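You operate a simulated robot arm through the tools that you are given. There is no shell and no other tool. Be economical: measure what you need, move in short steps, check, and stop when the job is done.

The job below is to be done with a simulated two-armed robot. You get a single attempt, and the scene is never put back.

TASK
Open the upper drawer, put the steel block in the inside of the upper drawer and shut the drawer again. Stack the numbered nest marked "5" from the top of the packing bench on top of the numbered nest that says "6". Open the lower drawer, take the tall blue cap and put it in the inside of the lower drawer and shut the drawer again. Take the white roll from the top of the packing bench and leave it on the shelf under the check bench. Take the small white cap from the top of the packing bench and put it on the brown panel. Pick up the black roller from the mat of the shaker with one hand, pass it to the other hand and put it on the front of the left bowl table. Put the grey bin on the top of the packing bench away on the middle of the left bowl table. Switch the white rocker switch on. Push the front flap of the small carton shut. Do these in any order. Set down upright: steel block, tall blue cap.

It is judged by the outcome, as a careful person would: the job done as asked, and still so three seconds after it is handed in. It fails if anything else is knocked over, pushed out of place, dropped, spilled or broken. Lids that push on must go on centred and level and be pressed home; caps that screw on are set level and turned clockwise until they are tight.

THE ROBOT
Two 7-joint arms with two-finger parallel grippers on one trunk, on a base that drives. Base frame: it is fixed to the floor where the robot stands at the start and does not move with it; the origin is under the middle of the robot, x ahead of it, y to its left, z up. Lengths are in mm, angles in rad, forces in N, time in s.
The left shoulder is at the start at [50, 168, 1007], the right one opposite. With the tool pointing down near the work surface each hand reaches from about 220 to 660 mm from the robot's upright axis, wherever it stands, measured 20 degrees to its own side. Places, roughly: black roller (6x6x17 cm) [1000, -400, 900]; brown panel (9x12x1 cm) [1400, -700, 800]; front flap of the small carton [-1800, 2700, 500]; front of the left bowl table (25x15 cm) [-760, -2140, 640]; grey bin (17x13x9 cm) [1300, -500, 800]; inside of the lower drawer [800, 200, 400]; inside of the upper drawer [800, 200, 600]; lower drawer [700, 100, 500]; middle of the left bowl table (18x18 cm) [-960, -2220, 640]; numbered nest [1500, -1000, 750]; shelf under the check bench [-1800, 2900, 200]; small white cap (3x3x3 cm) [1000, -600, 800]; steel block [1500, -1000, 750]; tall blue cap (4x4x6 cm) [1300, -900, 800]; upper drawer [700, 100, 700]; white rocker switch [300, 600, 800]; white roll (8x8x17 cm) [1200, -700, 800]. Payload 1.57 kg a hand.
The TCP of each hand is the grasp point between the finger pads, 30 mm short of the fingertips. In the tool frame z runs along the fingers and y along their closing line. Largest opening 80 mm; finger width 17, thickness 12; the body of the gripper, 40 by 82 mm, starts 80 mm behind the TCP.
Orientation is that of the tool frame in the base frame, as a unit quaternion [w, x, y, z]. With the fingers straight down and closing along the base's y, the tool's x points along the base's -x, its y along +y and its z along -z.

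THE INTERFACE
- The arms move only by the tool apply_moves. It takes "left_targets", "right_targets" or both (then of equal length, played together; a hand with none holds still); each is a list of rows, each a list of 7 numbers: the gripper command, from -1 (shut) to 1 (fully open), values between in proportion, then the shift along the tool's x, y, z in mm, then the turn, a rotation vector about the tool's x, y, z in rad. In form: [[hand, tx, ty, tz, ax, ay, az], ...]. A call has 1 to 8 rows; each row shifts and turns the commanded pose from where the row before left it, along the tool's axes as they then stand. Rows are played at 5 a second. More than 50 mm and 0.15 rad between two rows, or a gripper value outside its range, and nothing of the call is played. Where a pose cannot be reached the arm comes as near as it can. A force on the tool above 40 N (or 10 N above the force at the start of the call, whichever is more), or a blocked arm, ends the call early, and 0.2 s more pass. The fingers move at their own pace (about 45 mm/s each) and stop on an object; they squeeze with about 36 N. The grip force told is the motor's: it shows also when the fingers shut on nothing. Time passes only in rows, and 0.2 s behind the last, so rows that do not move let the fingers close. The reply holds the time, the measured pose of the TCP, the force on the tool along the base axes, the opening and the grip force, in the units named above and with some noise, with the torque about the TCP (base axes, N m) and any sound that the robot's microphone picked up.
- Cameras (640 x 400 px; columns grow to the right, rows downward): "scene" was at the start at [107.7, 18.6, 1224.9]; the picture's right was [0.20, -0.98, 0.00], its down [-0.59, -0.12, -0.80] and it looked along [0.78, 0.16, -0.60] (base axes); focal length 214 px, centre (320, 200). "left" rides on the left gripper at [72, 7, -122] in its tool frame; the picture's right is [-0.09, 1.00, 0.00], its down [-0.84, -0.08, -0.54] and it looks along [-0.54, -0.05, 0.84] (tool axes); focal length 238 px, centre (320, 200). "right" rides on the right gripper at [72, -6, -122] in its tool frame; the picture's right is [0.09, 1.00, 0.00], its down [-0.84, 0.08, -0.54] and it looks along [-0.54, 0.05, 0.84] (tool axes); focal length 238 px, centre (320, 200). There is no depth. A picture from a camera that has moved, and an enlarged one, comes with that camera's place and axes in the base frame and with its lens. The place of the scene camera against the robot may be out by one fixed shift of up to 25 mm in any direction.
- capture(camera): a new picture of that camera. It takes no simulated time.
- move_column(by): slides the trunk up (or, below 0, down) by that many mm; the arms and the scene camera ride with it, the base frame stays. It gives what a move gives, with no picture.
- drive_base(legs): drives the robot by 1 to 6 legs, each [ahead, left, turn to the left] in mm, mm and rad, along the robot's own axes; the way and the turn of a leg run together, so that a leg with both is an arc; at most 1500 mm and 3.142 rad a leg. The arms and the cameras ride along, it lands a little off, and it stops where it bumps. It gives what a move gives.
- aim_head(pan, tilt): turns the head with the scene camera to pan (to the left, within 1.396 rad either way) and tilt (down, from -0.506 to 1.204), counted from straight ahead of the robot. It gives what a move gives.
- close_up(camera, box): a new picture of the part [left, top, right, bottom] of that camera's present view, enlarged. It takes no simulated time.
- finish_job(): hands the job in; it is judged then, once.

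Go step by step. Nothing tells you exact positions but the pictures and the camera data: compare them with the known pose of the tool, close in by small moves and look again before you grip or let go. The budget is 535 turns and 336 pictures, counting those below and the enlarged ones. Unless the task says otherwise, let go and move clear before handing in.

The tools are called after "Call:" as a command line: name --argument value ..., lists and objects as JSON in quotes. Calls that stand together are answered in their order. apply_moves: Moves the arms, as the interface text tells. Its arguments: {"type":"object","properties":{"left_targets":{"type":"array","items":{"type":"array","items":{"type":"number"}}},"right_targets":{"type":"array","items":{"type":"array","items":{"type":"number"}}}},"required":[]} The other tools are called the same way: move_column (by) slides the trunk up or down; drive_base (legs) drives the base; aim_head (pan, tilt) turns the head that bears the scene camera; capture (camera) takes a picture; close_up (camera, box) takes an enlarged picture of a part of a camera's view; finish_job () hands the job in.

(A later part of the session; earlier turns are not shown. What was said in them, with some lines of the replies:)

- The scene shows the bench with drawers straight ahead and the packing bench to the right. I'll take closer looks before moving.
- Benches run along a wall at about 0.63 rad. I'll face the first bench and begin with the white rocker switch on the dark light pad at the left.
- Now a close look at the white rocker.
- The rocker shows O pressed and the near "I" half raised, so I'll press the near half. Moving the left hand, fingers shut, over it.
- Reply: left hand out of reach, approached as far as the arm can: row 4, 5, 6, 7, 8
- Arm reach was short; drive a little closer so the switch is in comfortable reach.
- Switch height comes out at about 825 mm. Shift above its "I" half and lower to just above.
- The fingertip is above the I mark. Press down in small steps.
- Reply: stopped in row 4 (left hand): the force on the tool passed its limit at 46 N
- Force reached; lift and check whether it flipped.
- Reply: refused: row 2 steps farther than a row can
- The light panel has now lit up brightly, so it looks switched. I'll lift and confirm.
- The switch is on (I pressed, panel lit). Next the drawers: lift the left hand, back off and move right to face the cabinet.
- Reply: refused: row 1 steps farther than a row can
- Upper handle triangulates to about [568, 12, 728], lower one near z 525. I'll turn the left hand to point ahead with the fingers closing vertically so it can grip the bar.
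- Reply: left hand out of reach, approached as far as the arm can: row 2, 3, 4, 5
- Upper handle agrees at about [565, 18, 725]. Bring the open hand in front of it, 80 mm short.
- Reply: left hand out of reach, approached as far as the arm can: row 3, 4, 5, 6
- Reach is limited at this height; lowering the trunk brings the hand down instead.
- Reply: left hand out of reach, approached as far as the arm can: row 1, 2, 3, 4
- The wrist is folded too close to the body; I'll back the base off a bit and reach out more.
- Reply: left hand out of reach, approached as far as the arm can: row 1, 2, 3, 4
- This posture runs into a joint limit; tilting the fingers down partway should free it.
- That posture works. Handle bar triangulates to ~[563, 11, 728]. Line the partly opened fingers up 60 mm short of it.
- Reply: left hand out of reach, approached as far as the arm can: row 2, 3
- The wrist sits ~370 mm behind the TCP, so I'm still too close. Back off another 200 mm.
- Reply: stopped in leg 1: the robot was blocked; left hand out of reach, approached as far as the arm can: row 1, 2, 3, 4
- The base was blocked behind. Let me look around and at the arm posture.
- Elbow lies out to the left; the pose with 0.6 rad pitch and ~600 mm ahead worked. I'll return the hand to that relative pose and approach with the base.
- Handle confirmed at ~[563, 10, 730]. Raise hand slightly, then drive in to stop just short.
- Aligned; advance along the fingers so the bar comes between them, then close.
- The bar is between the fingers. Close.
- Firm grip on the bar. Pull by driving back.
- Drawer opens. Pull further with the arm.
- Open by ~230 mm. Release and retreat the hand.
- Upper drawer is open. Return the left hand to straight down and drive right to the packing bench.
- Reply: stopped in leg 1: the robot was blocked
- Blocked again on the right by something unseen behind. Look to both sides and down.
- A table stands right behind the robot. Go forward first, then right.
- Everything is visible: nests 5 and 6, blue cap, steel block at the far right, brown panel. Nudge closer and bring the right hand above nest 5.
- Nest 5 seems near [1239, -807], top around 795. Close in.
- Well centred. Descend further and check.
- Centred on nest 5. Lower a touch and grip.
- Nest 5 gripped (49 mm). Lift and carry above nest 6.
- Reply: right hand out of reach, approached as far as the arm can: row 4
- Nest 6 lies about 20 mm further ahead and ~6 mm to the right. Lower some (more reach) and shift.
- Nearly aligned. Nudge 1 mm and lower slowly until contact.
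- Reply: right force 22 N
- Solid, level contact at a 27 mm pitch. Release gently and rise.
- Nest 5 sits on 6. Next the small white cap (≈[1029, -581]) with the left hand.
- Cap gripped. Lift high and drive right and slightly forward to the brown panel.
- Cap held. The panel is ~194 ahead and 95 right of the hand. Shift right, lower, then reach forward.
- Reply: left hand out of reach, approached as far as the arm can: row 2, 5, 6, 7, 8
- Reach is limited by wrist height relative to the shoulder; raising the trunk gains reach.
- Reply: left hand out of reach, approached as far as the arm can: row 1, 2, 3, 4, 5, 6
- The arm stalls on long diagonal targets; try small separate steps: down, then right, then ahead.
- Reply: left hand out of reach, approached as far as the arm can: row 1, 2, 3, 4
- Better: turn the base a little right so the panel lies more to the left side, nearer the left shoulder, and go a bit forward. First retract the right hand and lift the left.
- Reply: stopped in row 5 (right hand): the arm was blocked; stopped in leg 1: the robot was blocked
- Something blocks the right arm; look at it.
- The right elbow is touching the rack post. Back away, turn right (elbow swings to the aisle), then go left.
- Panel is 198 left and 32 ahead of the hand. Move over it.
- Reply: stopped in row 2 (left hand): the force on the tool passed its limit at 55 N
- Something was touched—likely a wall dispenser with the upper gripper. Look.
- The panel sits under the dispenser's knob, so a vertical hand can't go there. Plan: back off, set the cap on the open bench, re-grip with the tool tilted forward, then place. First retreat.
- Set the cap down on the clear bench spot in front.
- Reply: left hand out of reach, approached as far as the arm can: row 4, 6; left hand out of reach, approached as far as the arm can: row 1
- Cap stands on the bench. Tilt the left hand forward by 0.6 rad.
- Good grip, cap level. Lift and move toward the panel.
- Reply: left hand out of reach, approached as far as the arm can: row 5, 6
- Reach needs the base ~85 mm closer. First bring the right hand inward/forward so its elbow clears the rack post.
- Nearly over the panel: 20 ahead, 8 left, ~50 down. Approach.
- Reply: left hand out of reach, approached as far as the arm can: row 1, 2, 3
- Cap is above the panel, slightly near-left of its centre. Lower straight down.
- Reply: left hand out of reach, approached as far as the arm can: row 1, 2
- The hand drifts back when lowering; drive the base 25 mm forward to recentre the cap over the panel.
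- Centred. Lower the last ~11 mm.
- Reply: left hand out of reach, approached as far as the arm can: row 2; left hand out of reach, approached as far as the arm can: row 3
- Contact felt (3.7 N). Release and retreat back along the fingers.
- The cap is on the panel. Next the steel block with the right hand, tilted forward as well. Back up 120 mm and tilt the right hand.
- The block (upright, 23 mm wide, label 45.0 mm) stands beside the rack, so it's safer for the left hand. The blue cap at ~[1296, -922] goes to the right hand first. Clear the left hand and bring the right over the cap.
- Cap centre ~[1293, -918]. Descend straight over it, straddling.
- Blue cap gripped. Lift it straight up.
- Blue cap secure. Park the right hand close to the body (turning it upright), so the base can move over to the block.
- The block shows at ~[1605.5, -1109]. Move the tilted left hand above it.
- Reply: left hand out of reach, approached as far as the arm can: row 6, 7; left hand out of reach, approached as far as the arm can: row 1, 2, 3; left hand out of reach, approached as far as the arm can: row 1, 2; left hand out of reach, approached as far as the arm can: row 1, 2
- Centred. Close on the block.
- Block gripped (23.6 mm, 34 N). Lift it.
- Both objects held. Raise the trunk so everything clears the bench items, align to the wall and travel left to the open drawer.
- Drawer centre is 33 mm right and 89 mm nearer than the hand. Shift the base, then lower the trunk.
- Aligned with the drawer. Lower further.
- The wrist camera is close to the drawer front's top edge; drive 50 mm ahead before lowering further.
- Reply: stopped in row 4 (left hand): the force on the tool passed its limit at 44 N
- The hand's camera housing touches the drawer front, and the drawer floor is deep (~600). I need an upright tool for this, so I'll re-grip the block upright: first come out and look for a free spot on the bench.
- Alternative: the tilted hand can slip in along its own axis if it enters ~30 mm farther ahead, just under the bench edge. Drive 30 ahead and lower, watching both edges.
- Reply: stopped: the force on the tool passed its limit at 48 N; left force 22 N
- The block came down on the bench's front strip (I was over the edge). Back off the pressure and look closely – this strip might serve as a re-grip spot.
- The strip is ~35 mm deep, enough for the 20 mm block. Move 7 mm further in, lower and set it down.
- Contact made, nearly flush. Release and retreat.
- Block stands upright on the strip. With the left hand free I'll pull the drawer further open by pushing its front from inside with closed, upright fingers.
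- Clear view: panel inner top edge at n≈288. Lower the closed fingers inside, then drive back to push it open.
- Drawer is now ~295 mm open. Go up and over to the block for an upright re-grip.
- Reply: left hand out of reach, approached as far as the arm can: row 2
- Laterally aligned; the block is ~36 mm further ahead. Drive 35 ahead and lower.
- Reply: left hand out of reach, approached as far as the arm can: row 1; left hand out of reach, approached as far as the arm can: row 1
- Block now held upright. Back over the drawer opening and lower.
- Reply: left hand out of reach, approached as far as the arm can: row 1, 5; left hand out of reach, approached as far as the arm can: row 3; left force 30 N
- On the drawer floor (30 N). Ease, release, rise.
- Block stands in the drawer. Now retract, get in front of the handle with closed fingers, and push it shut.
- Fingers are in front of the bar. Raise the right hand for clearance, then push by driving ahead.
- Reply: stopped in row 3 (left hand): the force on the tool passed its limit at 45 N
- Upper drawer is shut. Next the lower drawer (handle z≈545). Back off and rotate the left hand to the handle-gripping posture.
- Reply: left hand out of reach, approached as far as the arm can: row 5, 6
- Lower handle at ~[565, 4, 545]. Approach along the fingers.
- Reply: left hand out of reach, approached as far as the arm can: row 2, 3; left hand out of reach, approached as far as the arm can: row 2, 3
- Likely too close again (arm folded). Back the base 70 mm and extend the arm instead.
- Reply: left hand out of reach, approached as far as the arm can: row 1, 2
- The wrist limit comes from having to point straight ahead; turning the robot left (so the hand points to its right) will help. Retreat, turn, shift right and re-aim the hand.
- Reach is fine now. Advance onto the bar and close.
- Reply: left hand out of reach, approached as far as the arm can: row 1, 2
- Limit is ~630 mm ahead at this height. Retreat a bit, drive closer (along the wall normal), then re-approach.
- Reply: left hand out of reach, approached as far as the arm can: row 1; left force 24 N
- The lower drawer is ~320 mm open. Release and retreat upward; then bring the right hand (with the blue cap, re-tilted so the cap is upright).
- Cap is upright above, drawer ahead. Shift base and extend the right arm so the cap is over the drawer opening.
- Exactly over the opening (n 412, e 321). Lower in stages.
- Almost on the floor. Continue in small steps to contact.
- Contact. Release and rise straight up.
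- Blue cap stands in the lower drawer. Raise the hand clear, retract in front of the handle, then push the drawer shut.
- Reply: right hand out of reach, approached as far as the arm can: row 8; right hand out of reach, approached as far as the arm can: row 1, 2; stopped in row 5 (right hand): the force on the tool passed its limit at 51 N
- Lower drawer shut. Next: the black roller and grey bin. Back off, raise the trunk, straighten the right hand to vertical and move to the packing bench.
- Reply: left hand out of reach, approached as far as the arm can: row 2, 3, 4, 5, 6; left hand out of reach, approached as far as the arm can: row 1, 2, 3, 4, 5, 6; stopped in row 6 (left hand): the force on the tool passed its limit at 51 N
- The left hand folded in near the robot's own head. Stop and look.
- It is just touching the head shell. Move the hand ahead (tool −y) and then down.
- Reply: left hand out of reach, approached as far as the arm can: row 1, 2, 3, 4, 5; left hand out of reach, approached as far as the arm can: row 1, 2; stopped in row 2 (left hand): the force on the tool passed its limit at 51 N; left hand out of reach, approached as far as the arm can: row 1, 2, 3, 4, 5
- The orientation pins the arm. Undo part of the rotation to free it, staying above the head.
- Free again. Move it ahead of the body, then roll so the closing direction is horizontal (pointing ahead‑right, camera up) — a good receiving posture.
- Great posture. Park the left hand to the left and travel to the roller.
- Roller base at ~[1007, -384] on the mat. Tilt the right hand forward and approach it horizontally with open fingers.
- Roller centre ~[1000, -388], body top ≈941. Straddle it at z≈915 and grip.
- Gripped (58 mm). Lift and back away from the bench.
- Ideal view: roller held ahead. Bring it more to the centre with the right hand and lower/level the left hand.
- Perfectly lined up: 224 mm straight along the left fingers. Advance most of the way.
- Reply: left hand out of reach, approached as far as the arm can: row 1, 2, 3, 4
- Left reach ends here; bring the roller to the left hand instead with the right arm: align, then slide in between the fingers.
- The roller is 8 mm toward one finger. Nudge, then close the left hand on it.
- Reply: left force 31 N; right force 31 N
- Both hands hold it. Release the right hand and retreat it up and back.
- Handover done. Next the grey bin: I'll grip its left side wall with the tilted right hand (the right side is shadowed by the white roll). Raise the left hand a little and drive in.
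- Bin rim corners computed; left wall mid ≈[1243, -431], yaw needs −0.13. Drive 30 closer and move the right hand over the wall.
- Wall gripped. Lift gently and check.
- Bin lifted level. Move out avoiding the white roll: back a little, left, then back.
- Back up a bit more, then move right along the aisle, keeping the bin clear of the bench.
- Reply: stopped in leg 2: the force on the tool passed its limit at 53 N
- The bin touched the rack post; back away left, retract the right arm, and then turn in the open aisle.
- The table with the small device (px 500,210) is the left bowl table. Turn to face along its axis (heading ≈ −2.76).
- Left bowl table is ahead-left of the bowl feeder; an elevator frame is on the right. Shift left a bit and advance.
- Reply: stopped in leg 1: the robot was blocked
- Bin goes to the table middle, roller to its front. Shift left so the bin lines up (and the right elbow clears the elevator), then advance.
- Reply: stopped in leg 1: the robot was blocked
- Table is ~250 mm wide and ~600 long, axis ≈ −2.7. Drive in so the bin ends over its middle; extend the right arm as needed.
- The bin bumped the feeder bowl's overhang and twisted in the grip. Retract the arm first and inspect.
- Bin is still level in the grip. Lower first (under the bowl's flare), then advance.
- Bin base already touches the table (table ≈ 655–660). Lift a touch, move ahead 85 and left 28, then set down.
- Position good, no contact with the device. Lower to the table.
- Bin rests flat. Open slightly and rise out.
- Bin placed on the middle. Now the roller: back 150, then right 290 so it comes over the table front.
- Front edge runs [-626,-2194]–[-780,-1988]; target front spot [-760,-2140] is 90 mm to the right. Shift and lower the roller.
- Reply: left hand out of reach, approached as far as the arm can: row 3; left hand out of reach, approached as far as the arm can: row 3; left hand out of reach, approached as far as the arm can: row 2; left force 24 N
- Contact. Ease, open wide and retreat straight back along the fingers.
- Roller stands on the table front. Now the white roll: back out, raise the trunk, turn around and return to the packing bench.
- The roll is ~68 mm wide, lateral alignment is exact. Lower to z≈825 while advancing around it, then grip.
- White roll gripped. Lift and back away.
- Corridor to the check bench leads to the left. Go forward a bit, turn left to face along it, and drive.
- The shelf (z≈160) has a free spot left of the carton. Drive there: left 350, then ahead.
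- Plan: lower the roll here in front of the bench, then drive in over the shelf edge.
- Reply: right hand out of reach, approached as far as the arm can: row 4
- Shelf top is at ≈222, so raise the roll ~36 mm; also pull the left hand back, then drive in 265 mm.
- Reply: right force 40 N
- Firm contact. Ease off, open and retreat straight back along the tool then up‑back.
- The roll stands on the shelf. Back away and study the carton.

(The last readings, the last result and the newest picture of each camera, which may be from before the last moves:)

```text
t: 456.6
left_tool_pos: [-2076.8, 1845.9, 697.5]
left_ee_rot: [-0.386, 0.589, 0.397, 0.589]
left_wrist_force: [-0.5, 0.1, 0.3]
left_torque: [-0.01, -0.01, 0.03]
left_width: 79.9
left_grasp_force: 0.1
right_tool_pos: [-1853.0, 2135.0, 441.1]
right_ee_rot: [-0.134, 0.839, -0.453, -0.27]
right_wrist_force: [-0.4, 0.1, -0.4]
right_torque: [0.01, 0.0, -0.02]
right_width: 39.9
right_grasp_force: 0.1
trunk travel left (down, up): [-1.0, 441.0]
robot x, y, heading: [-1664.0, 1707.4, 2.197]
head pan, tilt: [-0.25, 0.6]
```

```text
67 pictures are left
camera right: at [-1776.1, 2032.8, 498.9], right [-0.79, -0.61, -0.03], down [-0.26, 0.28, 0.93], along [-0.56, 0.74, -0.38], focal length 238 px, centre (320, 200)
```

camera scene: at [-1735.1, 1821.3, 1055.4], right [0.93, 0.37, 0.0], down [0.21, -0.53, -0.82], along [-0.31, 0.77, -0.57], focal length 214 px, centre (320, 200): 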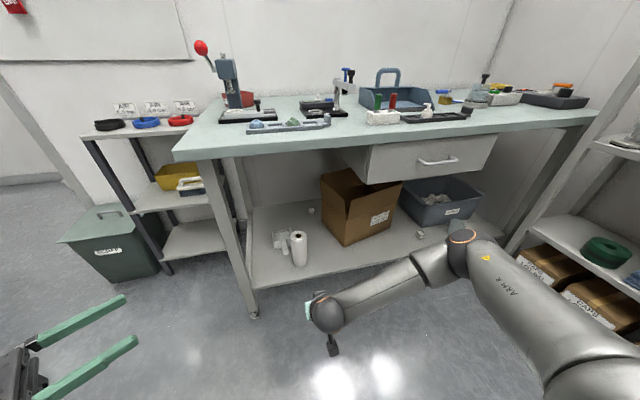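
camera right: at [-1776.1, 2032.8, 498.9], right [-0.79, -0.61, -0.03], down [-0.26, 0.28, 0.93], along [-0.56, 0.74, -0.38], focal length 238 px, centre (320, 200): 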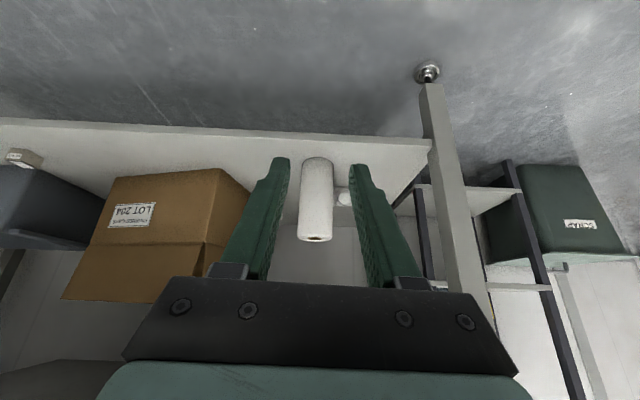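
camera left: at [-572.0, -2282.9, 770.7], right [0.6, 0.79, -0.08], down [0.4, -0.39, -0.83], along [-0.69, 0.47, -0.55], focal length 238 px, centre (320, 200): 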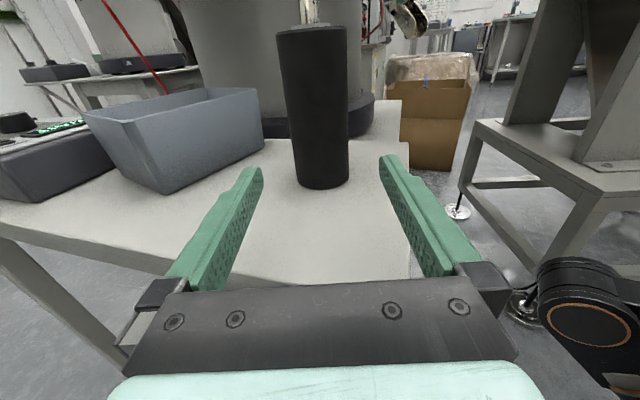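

Call:
close_up --camera "scene" --box '[300, 150, 460, 250]'

Call:
close_up --camera "right" --box '[40, 150, 280, 300]'

```text
4.00 times, centred on (380, 200) of scene
camera zoom: at [-1735.1, 1821.3, 1055.4], right [0.93, 0.37, 0.0], down [0.21, -0.53, -0.82], along [-0.31, 0.77, -0.57], focal length 858 px, centre (80, 200)
```

zoom: 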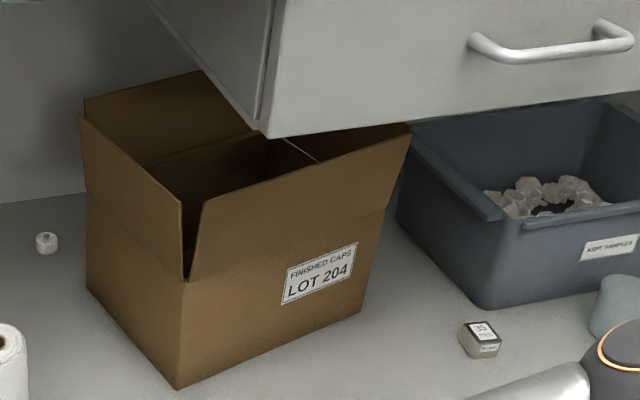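

```text
2.67 times, centred on (160, 225) of right
camera zoom: at [-1776.1, 2032.8, 498.9], right [-0.79, -0.61, -0.03], down [-0.26, 0.28, 0.93], along [-0.56, 0.74, -0.38], focal length 636 px, centre (747, 133)
```

zoom: 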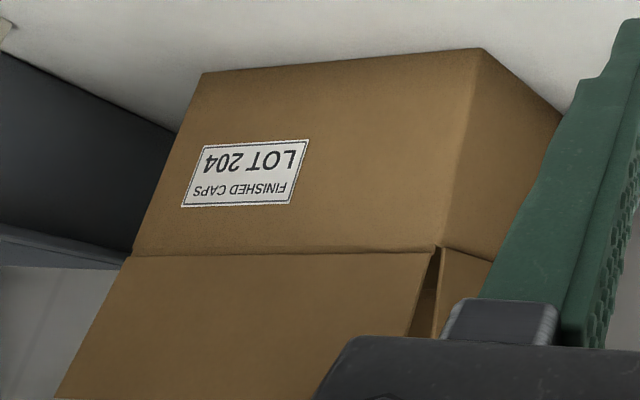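

The carton stands with its flaps up; the front flap is hinged at z≈402 and must be folded inward/down, beneath a drawer. I'll use the right hand, flatter, with closed fingers. Move over to it.

Call:
apply_moves --right_targets '[[-1, -10, 0, -14, 0, -0.125, 0], [-1, -10, 0, -14, 0, -0.125, 0], [-1, -10, 0, -10, 0, -0.125, 0], [-1, -10, 0, -5, 0, -0.125, 0]]'

Call:
drive_base --legs '[[0, -365, 0], [100, 0, 0]]'

Call:
capture --camera "right"

```text
t: 457.6
left_tool_pos: [-2075.9, 1846.9, 697.8]
left_ee_rot: [-0.386, 0.589, 0.396, 0.589]
left_wrist_force: [-0.2, -0.2, -0.2]
left_torque: [0.01, 0.03, 0.04]
left_width: 79.9
left_grasp_force: 0.0
right_tool_pos: [-1860.8, 2127.7, 508.7]
right_ee_rot: [-0.244, 0.745, -0.407, -0.469]
right_wrist_force: [0.0, 0.8, 0.7]
right_torque: [0.02, 0.01, 0.0]
right_width: 0.3
right_grasp_force: 21.4
right hand out of reach, approached as far as the arm can: row 4
trunk travel left (down, up): [-1.0, 441.0]
robot x, y, heading: [-1662.6, 1702.8, 2.196]
head pan, tilt: [-0.25, 0.6]
```

```text
t: 462.1
left_tool_pos: [-1844.3, 2135.8, 696.8]
left_ee_rot: [-0.386, 0.589, 0.397, 0.589]
left_wrist_force: [0.4, -0.3, -0.1]
left_torque: [-0.02, -0.02, 0.02]
left_width: 80.0
left_grasp_force: 0.2
right_tool_pos: [-1628.1, 2415.4, 508.7]
right_ee_rot: [-0.243, 0.746, -0.407, -0.467]
right_wrist_force: [0.1, 1.0, 0.3]
right_torque: [0.01, -0.02, -0.02]
right_width: 0.2
right_grasp_force: 21.2
trunk travel left (down, up): [-1.0, 441.0]
robot x, y, heading: [-1427.3, 1993.6, 2.199]
head pan, tilt: [-0.25, 0.6]
```

```text
64 pictures are left
camera right: at [-1546.1, 2302.0, 498.4], right [-0.81, -0.58, -0.06], down [0.01, -0.13, 0.99], along [-0.59, 0.8, 0.11], focal length 238 px, centre (320, 200)
```

right: 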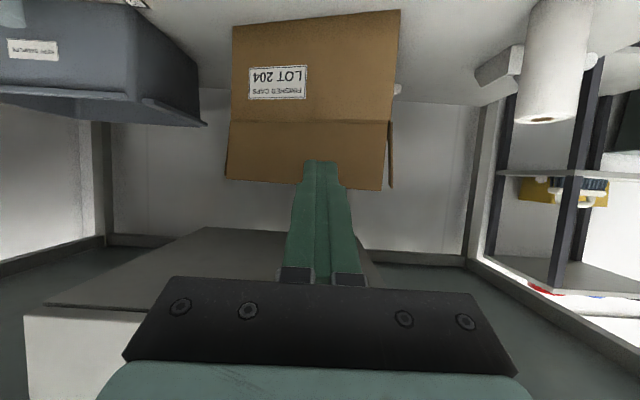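

Good line of sight: flap is ~115 mm high, top z≈516, hinge 403. Advance the closed fingers to just before it at z≈495.

Call:
drive_base --legs '[[130, 0, 0]]'

Call:
apply_moves --right_targets '[[-1, -17.8, -8, 35.8, 0, 0, 0], [-1, -17.8, -8, 35.8, 0, 0, 0], [-1, -13, -5, 27, 0, 0, 0]]'

Call:
capture --camera "right"

```text
t: 463.4
left_tool_pos: [-1920.0, 2239.3, 697.1]
left_ee_rot: [-0.386, 0.589, 0.396, 0.59]
left_wrist_force: [-0.3, 0.3, 0.5]
left_torque: [0.01, -0.01, 0.02]
left_width: 80.1
left_grasp_force: 0.1
right_tool_pos: [-1704.2, 2520.6, 509.4]
right_ee_rot: [-0.243, 0.746, -0.407, -0.468]
right_wrist_force: [0.7, 0.0, 0.2]
right_torque: [-0.04, -0.03, 0.01]
right_width: 0.2
right_grasp_force: 21.2
trunk travel left (down, up): [-1.0, 441.0]
robot x, y, heading: [-1504.4, 2097.4, 2.201]
head pan, tilt: [-0.25, 0.6]
```

```text
t: 464.2
left_tool_pos: [-1920.5, 2238.7, 697.4]
left_ee_rot: [-0.385, 0.589, 0.398, 0.589]
left_wrist_force: [-0.1, -0.3, -0.3]
left_torque: [0.02, -0.02, 0.02]
left_width: 79.9
left_grasp_force: 0.0
right_tool_pos: [-1755.2, 2618.6, 513.3]
right_ee_rot: [-0.245, 0.746, -0.409, -0.465]
right_wrist_force: [-0.6, 0.1, -0.1]
right_torque: [0.0, -0.01, -0.02]
right_width: 0.0
right_grasp_force: 21.7
right hand out of reach, approached as far as the arm can: row 1, 2
trunk travel left (down, up): [-1.0, 441.0]
robot x, y, heading: [-1505.3, 2096.5, 2.199]
head pan, tilt: [-0.25, 0.6]
```

```text
63 pictures are left
camera right: at [-1673.0, 2504.0, 503.8], right [-0.81, -0.58, -0.07], down [0.01, -0.12, 0.99], along [-0.58, 0.81, 0.11], focal length 238 px, centre (320, 200)
```

right: 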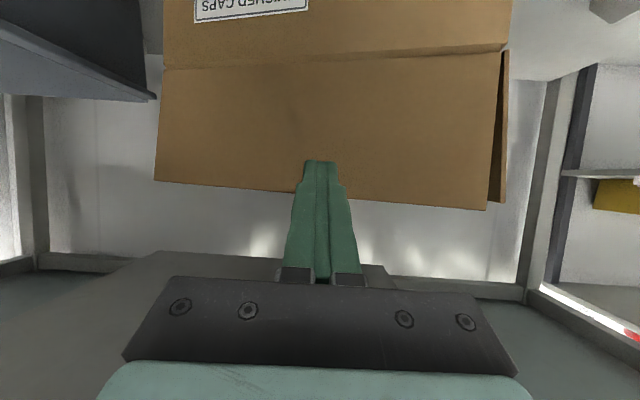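

Tip is ~40 mm before the flap, 20 mm below its top edge. Push in with the base, then follow the arc down with the arm.

Call:
drive_base --legs '[[75, 0, 0]]'

Call:
apply_moves --right_targets '[[-1, -4, 0, 26, 0, 0, 0], [-1, 3, 0, 26, 0, 0, 0]]'

Call:
capture --camera "right"

```text
t: 464.9
left_tool_pos: [-1921.7, 2245.2, 698.2]
left_ee_rot: [-0.386, 0.59, 0.393, 0.59]
left_wrist_force: [-0.2, -0.3, -0.2]
left_torque: [-0.02, -0.04, 0.02]
left_width: 80.1
left_grasp_force: 0.0
right_tool_pos: [-1753.5, 2616.0, 511.8]
right_ee_rot: [-0.24, 0.751, -0.407, -0.461]
right_wrist_force: [-0.3, 0.2, -0.7]
right_torque: [-0.02, 0.02, 0.02]
right_width: 0.2
right_grasp_force: 21.5
trunk travel left (down, up): [-1.0, 441.0]
robot x, y, heading: [-1505.9, 2105.1, 2.193]
head pan, tilt: [-0.25, 0.6]
stopped in leg 1: the robot was blocked; the commanded pose is now the measured one
```

```text
t: 465.7
left_tool_pos: [-1913.0, 2236.8, 704.1]
left_ee_rot: [-0.39, 0.59, 0.385, 0.593]
left_wrist_force: [0.3, 0.0, 0.7]
left_torque: [-0.03, 0.03, 0.01]
left_width: 80.1
left_grasp_force: 0.0
right_tool_pos: [-1778.2, 2647.3, 515.6]
right_ee_rot: [-0.244, 0.744, -0.403, -0.474]
right_wrist_force: [-0.5, 1.1, 0.4]
right_torque: [-0.01, -0.01, 0.0]
right_width: 0.3
right_grasp_force: 21.2
trunk travel left (down, up): [-1.0, 441.0]
robot x, y, heading: [-1508.5, 2099.6, 2.182]
head pan, tilt: [-0.25, 0.6]
stopped in row 2 (right hand): the arm was blocked; the commanded pose is now the measured one
```

```text
62 pictures are left
camera right: at [-1695.7, 2533.3, 503.1], right [-0.81, -0.59, -0.06], down [0.02, -0.14, 0.99], along [-0.59, 0.8, 0.13], focal length 238 px, centre (320, 200)
```

right: 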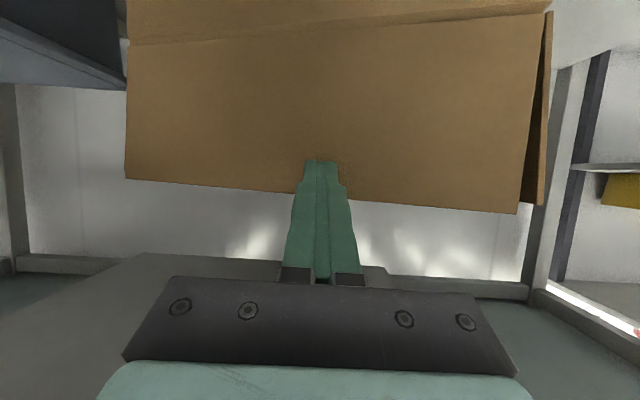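

Something blocks the right arm. Look from the head.

Call:
aim_head --pan -0.3 --tilt 0.8

Call:
capture --camera "scene"

```text
t: 466.5
left_tool_pos: [-1914.4, 2237.1, 706.7]
left_ee_rot: [-0.393, 0.59, 0.383, 0.593]
left_wrist_force: [0.5, 0.3, 0.3]
left_torque: [0.04, 0.02, 0.0]
left_width: 80.0
left_grasp_force: 0.0
right_tool_pos: [-1776.9, 2645.5, 513.0]
right_ee_rot: [-0.244, 0.746, -0.402, -0.471]
right_wrist_force: [-0.1, 0.3, 0.0]
right_torque: [0.01, 0.0, 0.0]
right_width: 0.0
right_grasp_force: 21.7
trunk travel left (down, up): [-1.0, 441.0]
robot x, y, heading: [-1506.1, 2102.2, 2.19]
head pan, tilt: [-0.3, 0.799]
```

```text
61 pictures are left
camera scene: at [-1561.4, 2193.4, 1041.9], right [0.95, 0.31, -0.01], down [0.21, -0.66, -0.72], along [-0.23, 0.68, -0.7], focal length 214 px, centre (320, 200)
```

scene: 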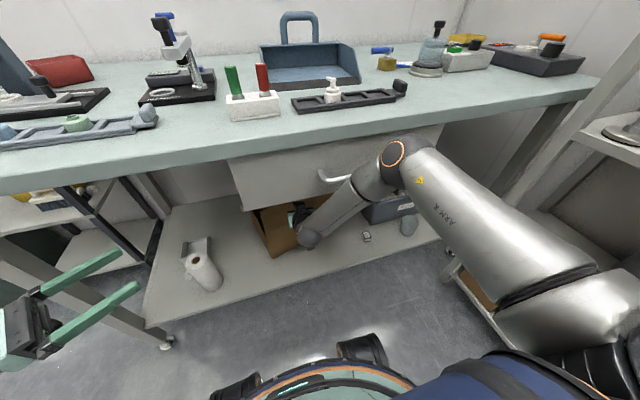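

The right elbow rests against the bench's drawer front. Back the base off and reach with a straighter arm instead.

Call:
drive_base --legs '[[-150, 0, 0]]'

Call:
apply_moves --right_targets '[[-1, -17.8, 0, 35.8, 0, 0, 0], [-1, -17.8, 0, 35.8, 0, 0, 0], [-1, -17.8, 0, 35.8, 0, 0, 0]]'

Call:
capture --camera "scene"

```text
t: 467.8
left_tool_pos: [-1834.6, 2126.3, 696.9]
left_ee_rot: [-0.383, 0.59, 0.395, 0.59]
left_wrist_force: [0.4, 0.5, -0.7]
left_torque: [-0.01, -0.03, -0.04]
left_width: 80.0
left_grasp_force: 0.1
right_tool_pos: [-1695.4, 2533.5, 493.4]
right_ee_rot: [-0.239, 0.751, -0.407, -0.461]
right_wrist_force: [-0.3, -0.8, -0.3]
right_torque: [0.03, 0.02, -0.03]
right_width: 0.2
right_grasp_force: 20.6
trunk travel left (down, up): [-1.0, 441.0]
robot x, y, heading: [-1417.5, 1983.5, 2.192]
head pan, tilt: [-0.3, 0.799]
```

```text
t: 468.6
left_tool_pos: [-1834.3, 2126.4, 696.5]
left_ee_rot: [-0.384, 0.59, 0.395, 0.59]
left_wrist_force: [-0.3, -0.1, -0.7]
left_torque: [-0.01, 0.0, 0.0]
left_width: 79.8
left_grasp_force: 0.1
right_tool_pos: [-1762.3, 2631.5, 488.5]
right_ee_rot: [-0.239, 0.752, -0.408, -0.46]
right_wrist_force: [0.2, 1.0, 0.2]
right_torque: [-0.03, -0.01, 0.02]
right_width: 0.0
right_grasp_force: 21.3
trunk travel left (down, up): [-1.0, 441.0]
robot x, y, heading: [-1417.0, 1984.7, 2.192]
head pan, tilt: [-0.3, 0.799]
```

```text
60 pictures are left
camera scene: at [-1486.5, 2092.1, 1038.5], right [0.95, 0.31, 0.0], down [0.23, -0.68, -0.7], along [-0.22, 0.66, -0.72], focal length 214 px, centre (320, 200)
```

scene: 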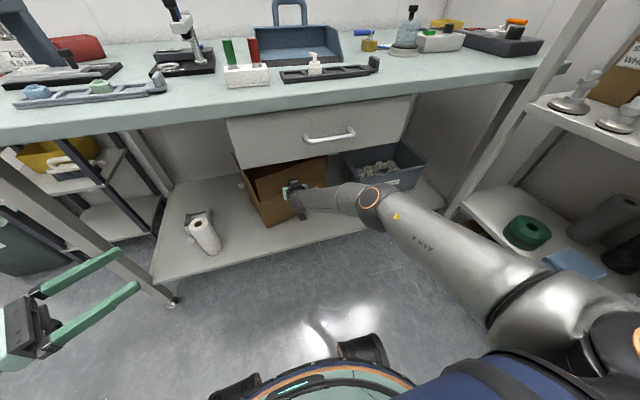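

Call:
apply_moves --right_targets '[[-1, -13, 0, -7, 0, 0, 0], [-1, -17.8, 0, 35.8, 0, 0, 0], [-1, -6.6, 0, 24.6, 0, 0, 0], [-1, -2, 0, 26.8, 0, 0, 0]]'

Call:
capture --camera "right"

Call:
close_up --camera "scene" --box '[210, 110, 400, 229]'

```text
t: 469.6
left_tool_pos: [-1834.4, 2125.6, 696.6]
left_ee_rot: [-0.384, 0.59, 0.395, 0.591]
left_wrist_force: [-0.6, 0.3, 0.0]
left_torque: [-0.02, -0.01, 0.02]
left_width: 80.1
left_grasp_force: 0.0
right_tool_pos: [-1776.0, 2656.2, 510.7]
right_ee_rot: [-0.239, 0.751, -0.407, -0.461]
right_wrist_force: [0.3, -0.4, -0.6]
right_torque: [0.0, -0.02, -0.01]
right_width: 0.0
right_grasp_force: 21.9
right hand out of reach, approached as far as the arm can: row 2, 3, 4
trunk travel left (down, up): [-1.0, 441.0]
robot x, y, heading: [-1420.2, 1981.5, 2.192]
head pan, tilt: [-0.3, 0.799]
```

```text
59 pictures are left
camera right: at [-1692.7, 2541.6, 503.5], right [-0.81, -0.59, -0.07], down [0.0, -0.11, 0.99], along [-0.59, 0.8, 0.09], focal length 238 px, centre (320, 200)
```

right: 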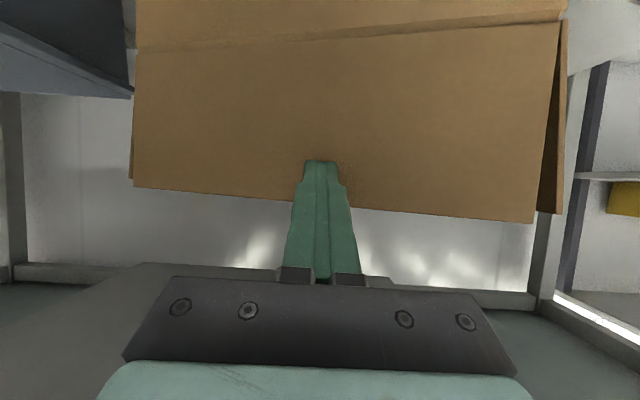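

```text
3.36 times, centred on (305, 170) of scene
camera zoom: at [-1486.6, 2092.1, 1038.5], right [0.95, 0.31, 0.0], down [0.23, -0.68, -0.7], along [-0.22, 0.66, -0.72], focal length 721 px, centre (370, 302)
```

zoom: 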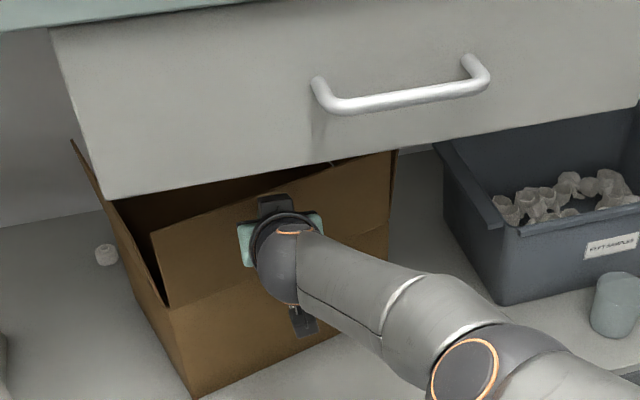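

Arm is fully extended at the flap. Alternate: base forward 40, lower, forward 30, lower.

Call:
drive_base --legs '[[45, 0, 0]]'

Call:
apply_moves --right_targets '[[-1, 16, 0, 8, 0, 0, 0], [-1, 0, 0, 0, 0, 0, 0]]'

Call:
capture --camera "right"

```text
t: 470.5
left_tool_pos: [-1861.8, 2162.0, 696.9]
left_ee_rot: [-0.384, 0.59, 0.395, 0.591]
left_wrist_force: [0.5, 0.1, -0.6]
left_torque: [-0.04, -0.01, 0.01]
left_width: 80.2
left_grasp_force: 0.1
right_tool_pos: [-1802.9, 2692.7, 511.5]
right_ee_rot: [-0.239, 0.751, -0.407, -0.461]
right_wrist_force: [0.2, -1.0, -1.0]
right_torque: [0.0, -0.02, -0.02]
right_width: 0.2
right_grasp_force: 21.2
trunk travel left (down, up): [-1.0, 441.0]
robot x, y, heading: [-1444.6, 2016.4, 2.189]
head pan, tilt: [-0.3, 0.799]
```

```text
t: 471.1
left_tool_pos: [-1861.9, 2162.4, 697.9]
left_ee_rot: [-0.384, 0.59, 0.395, 0.59]
left_wrist_force: [-0.6, 0.2, 0.0]
left_torque: [0.01, -0.02, -0.01]
left_width: 80.1
left_grasp_force: 0.1
right_tool_pos: [-1794.2, 2688.8, 494.8]
right_ee_rot: [-0.239, 0.751, -0.407, -0.461]
right_wrist_force: [0.0, -0.1, 0.1]
right_torque: [0.02, -0.03, 0.0]
right_width: 0.1
right_grasp_force: 21.1
right hand out of reach, approached as far as the arm can: row 1
trunk travel left (down, up): [-1.0, 441.0]
robot x, y, heading: [-1450.7, 2020.8, 2.189]
head pan, tilt: [-0.3, 0.799]
```

```text
57 pictures are left
camera right: at [-1711.2, 2575.4, 485.7], right [-0.81, -0.59, -0.07], down [0.0, -0.11, 0.99], along [-0.59, 0.8, 0.09], focal length 238 px, centre (320, 200)
```

right: 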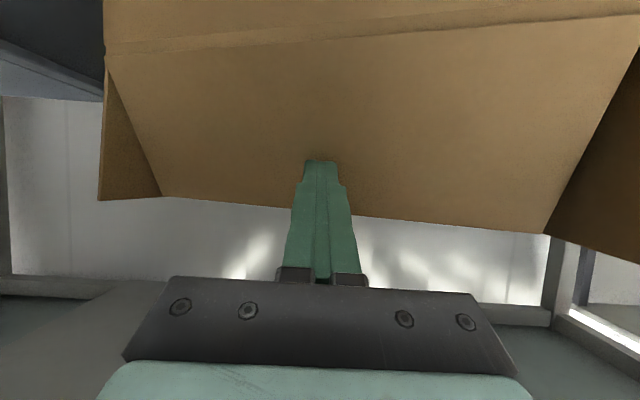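

The flap is folding in. Continue.

Call:
drive_base --legs '[[35, 0, 0]]'

Call:
apply_moves --right_targets '[[-1, 18, 0, 9, 0, 0, 0], [-1, 9, 0, 5, 0, 0, 0]]'

Call:
drive_base --legs '[[22, 0, 0]]'

Call:
capture --camera "right"

```text
t: 472.0
left_tool_pos: [-1882.2, 2191.0, 696.3]
left_ee_rot: [-0.384, 0.59, 0.395, 0.59]
left_wrist_force: [-0.6, -0.1, 0.2]
left_torque: [-0.01, -0.04, 0.01]
left_width: 80.1
left_grasp_force: 0.1
right_tool_pos: [-1814.1, 2718.2, 493.9]
right_ee_rot: [-0.239, 0.751, -0.408, -0.46]
right_wrist_force: [-0.1, -0.3, -0.3]
right_torque: [0.0, 0.0, 0.01]
right_width: 0.0
right_grasp_force: 21.4
trunk travel left (down, up): [-1.0, 441.0]
robot x, y, heading: [-1467.4, 2047.7, 2.187]
head pan, tilt: [-0.3, 0.799]
```

```text
t: 472.6
left_tool_pos: [-1881.6, 2190.7, 697.8]
left_ee_rot: [-0.384, 0.59, 0.395, 0.59]
left_wrist_force: [-0.1, 0.2, 0.5]
left_torque: [-0.01, 0.04, -0.02]
left_width: 80.1
left_grasp_force: 0.0
right_tool_pos: [-1804.1, 2711.6, 469.4]
right_ee_rot: [-0.24, 0.751, -0.407, -0.461]
right_wrist_force: [0.1, 0.2, 0.0]
right_torque: [-0.01, 0.02, 0.04]
right_width: 0.1
right_grasp_force: 20.9
right hand out of reach, approached as far as the arm can: row 1, 2
trunk travel left (down, up): [-1.0, 441.0]
robot x, y, heading: [-1465.5, 2048.0, 2.19]
head pan, tilt: [-0.3, 0.799]
```

```text
t: 473.4
left_tool_pos: [-1894.8, 2209.0, 696.5]
left_ee_rot: [-0.384, 0.59, 0.395, 0.59]
left_wrist_force: [-0.3, -0.5, 0.2]
left_torque: [0.04, 0.02, -0.02]
left_width: 79.8
left_grasp_force: 0.0
right_tool_pos: [-1817.8, 2729.3, 469.3]
right_ee_rot: [-0.239, 0.751, -0.408, -0.46]
right_wrist_force: [0.6, -0.2, -0.4]
right_torque: [-0.01, -0.01, 0.01]
right_width: 0.0
right_grasp_force: 21.3
trunk travel left (down, up): [-1.0, 441.0]
robot x, y, heading: [-1481.3, 2067.7, 2.191]
head pan, tilt: [-0.3, 0.799]
```

```text
56 pictures are left
camera right: at [-1733.9, 2615.6, 461.9], right [-0.81, -0.59, -0.07], down [0.0, -0.11, 0.99], along [-0.59, 0.8, 0.09], focal length 238 px, centre (320, 200)
```

right: 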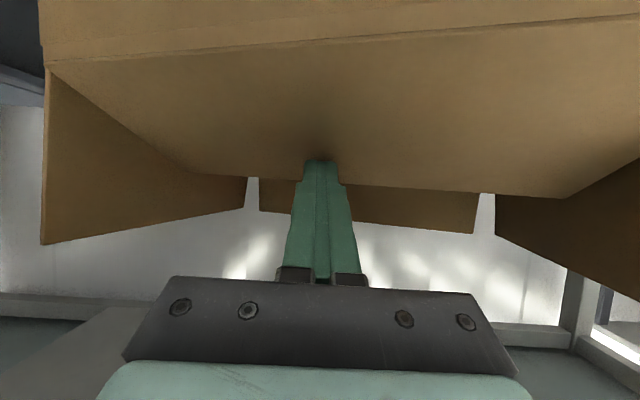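

Call:
apply_moves --right_targets '[[-1, 18, 0, 9, 0, 0, 0], [-1, 9, 0, 5, 0, 0, 0]]'

Call:
drive_base --legs '[[14, 0, 0]]'

Call:
apply_moves --right_targets '[[-1, 14, 0, 7, 0, 0, 0], [-1, 9, 0, 5, 0, 0, 0]]'

Call:
capture --camera "right"

```text
t: 474.0
left_tool_pos: [-1894.7, 2209.3, 697.0]
left_ee_rot: [-0.384, 0.59, 0.395, 0.591]
left_wrist_force: [-0.7, -0.4, 0.5]
left_torque: [0.0, -0.04, 0.01]
left_width: 79.9
left_grasp_force: 0.2
right_tool_pos: [-1808.8, 2720.5, 447.9]
right_ee_rot: [-0.239, 0.751, -0.408, -0.46]
right_wrist_force: [0.4, -0.3, -0.2]
right_torque: [0.03, 0.01, 0.01]
right_width: 0.1
right_grasp_force: 21.3
right hand out of reach, approached as far as the arm can: row 1, 2
trunk travel left (down, up): [-1.0, 441.0]
robot x, y, heading: [-1479.6, 2061.8, 2.192]
head pan, tilt: [-0.3, 0.799]
```

```text
t: 474.8
left_tool_pos: [-1902.9, 2220.4, 696.7]
left_ee_rot: [-0.384, 0.59, 0.395, 0.59]
left_wrist_force: [-1.0, 0.8, -0.9]
left_torque: [0.0, 0.01, 0.03]
left_width: 79.6
left_grasp_force: 0.0
right_tool_pos: [-1817.9, 2731.4, 447.6]
right_ee_rot: [-0.239, 0.751, -0.408, -0.46]
right_wrist_force: [0.5, -0.3, 0.4]
right_torque: [0.0, -0.02, -0.01]
right_width: 0.0
right_grasp_force: 21.3
trunk travel left (down, up): [-1.0, 441.0]
robot x, y, heading: [-1486.9, 2075.8, 2.194]
head pan, tilt: [-0.3, 0.799]
```

```text
t: 475.4
left_tool_pos: [-1902.7, 2219.6, 696.5]
left_ee_rot: [-0.383, 0.59, 0.395, 0.591]
left_wrist_force: [-0.2, -0.5, -0.2]
left_torque: [0.02, -0.05, -0.02]
left_width: 79.6
left_grasp_force: 0.1
right_tool_pos: [-1807.4, 2727.8, 431.8]
right_ee_rot: [-0.241, 0.75, -0.407, -0.463]
right_wrist_force: [-3.2, 1.2, 7.9]
right_torque: [0.18, 0.17, 0.05]
right_width: 0.0
right_grasp_force: 20.7
right hand out of reach, approached as far as the arm can: row 1, 2
trunk travel left (down, up): [-1.0, 441.0]
robot x, y, heading: [-1486.5, 2077.2, 2.191]
head pan, tilt: [-0.3, 0.799]
```

```text
55 pictures are left
camera right: at [-1724.3, 2613.6, 422.6], right [-0.81, -0.59, -0.07], down [0.0, -0.12, 0.99], along [-0.59, 0.8, 0.1], focal length 238 px, centre (320, 200)
```

right: 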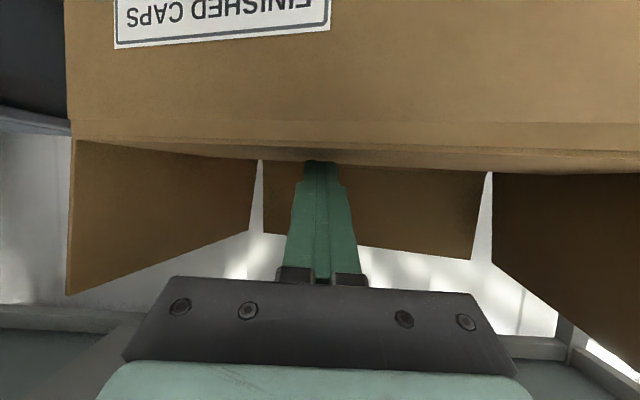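

Nearly flat; press a little more.

Call:
apply_moves --right_targets '[[-1, 5, 0, 2.5, 0, 0, 0], [-1, 5, 0, 2.5, 0, 0, 0], [-1, 4, 0, 2, 0, 0, 0]]'

Call:
capture --camera "right"

```text
t: 476.2
left_tool_pos: [-1901.5, 2218.1, 698.3]
left_ee_rot: [-0.385, 0.589, 0.395, 0.591]
left_wrist_force: [0.4, 0.2, -0.3]
left_torque: [-0.02, 0.0, 0.02]
left_width: 80.1
left_grasp_force: 0.1
right_tool_pos: [-1806.6, 2725.1, 431.6]
right_ee_rot: [-0.243, 0.747, -0.404, -0.468]
right_wrist_force: [-13.9, -1.3, 29.7]
right_torque: [0.52, 0.75, 0.1]
right_width: 0.1
right_grasp_force: 21.0
right hand out of reach, approached as far as the arm can: row 1, 3
trunk travel left (down, up): [-1.0, 441.0]
robot x, y, heading: [-1488.7, 2072.5, 2.193]
head pan, tilt: [-0.3, 0.799]
```

```text
54 pictures are left
camera right: at [-1722.1, 2612.4, 419.9], right [-0.81, -0.59, -0.07], down [0.01, -0.13, 0.99], along [-0.59, 0.8, 0.11], focal length 238 px, centre (320, 200)
```

right: 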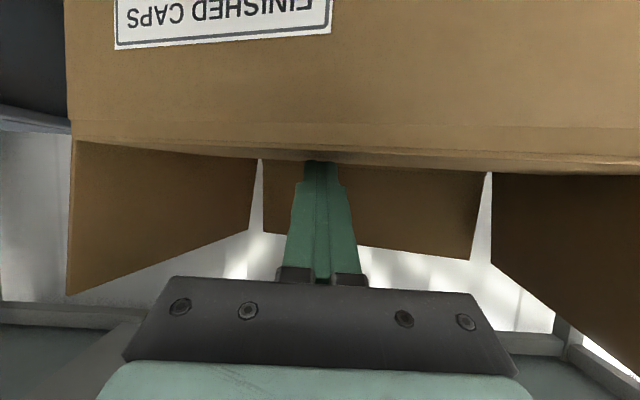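

Hard stop at 30 N – the flap is shut. Lift away and back out to check it stays.

Call:
apply_moves --right_targets '[[-1, -9, 0, -5, 0, 0, 0], [-1, -18, 0, -9, 0, 0, 0], [-1, -18, 0, -9, 0, 0, 0]]'

Call:
drive_base --legs '[[-250, 0, 0]]'

Call:
capture --camera "scene"

Call:
capture --camera "right"

```text
t: 477.0
left_tool_pos: [-1902.9, 2220.6, 696.1]
left_ee_rot: [-0.383, 0.591, 0.394, 0.591]
left_wrist_force: [-0.6, -0.3, -0.1]
left_torque: [0.01, 0.0, 0.02]
left_width: 80.0
left_grasp_force: 0.1
right_tool_pos: [-1815.3, 2737.1, 453.3]
right_ee_rot: [-0.239, 0.752, -0.409, -0.459]
right_wrist_force: [0.6, -0.6, 0.8]
right_torque: [0.02, 0.01, -0.01]
right_width: 0.0
right_grasp_force: 21.7
right hand out of reach, approached as far as the arm can: row 1, 2, 3
trunk travel left (down, up): [-1.0, 441.0]
robot x, y, heading: [-1487.7, 2075.8, 2.194]
head pan, tilt: [-0.3, 0.799]
```

```text
t: 478.8
left_tool_pos: [-1758.1, 2018.1, 697.7]
left_ee_rot: [-0.382, 0.591, 0.393, 0.591]
left_wrist_force: [-0.2, 0.1, 0.0]
left_torque: [0.02, -0.01, 0.0]
left_width: 80.1
left_grasp_force: 0.1
right_tool_pos: [-1670.1, 2535.8, 455.0]
right_ee_rot: [-0.241, 0.75, -0.409, -0.46]
right_wrist_force: [0.3, 0.8, 0.4]
right_torque: [-0.01, 0.01, 0.0]
right_width: 0.0
right_grasp_force: 21.3
trunk travel left (down, up): [-1.0, 441.0]
robot x, y, heading: [-1340.7, 1874.2, 2.188]
head pan, tilt: [-0.3, 0.799]
```

```text
53 pictures are left
camera scene: at [-1408.8, 1983.3, 1038.5], right [0.95, 0.31, 0.0], down [0.22, -0.68, -0.7], along [-0.22, 0.66, -0.72], focal length 214 px, centre (320, 200)
```

scene: 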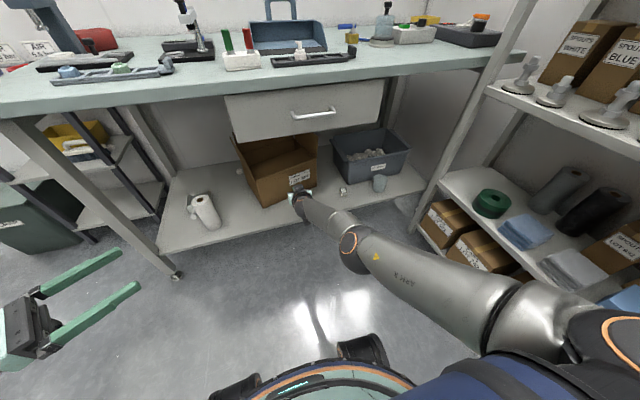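

```text
52 pictures are left
camera right: at [-1587.3, 2420.6, 447.1], right [-0.81, -0.58, -0.07], down [0.0, -0.11, 0.99], along [-0.59, 0.8, 0.09], focal length 238 px, centre (320, 200)
```

right: 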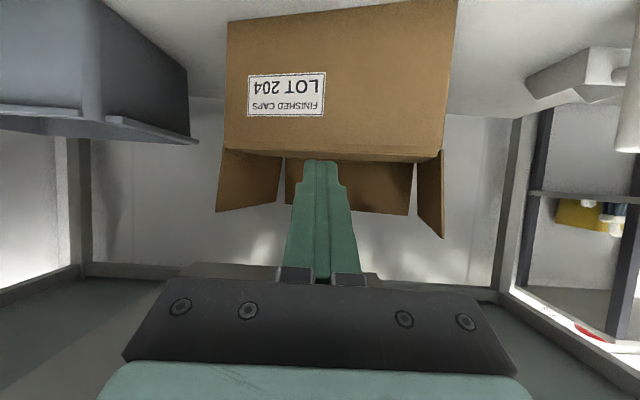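

The flap stays down. One last close check of the carton and the roll, then decide.

Call:
close_up --camera "scene" --box '[170, 110, 370, 235]'

```text
3.20 times, centred on (270, 172) of scene
camera zoom: at [-1408.8, 1983.3, 1038.5], right [0.95, 0.31, 0.0], down [0.22, -0.68, -0.7], along [-0.22, 0.66, -0.72], focal length 686 px, centre (480, 288)
```

zoom: 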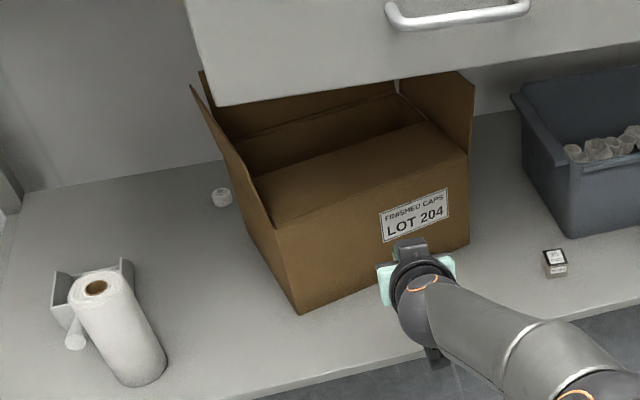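

All nine tasks are done as far as I could see, the flap is shut, and both hands are clear. Handing in.

Call:
finish_job

```text
The job is handed in.
```

I finished and handed in all nine tasks, and both hands were clear of everything at the end.

- **Not checked:** The steel block and blue cap were upright when I last saw them. I did not reopen either drawer after pushing it shut.
- **Bumps:** The left hand knocked the green-caps dispenser. The grey bin touched the blue rack post and later the feeder bowl. I saw no visible change to any of them in later pictures, though I did not inspect them closely.
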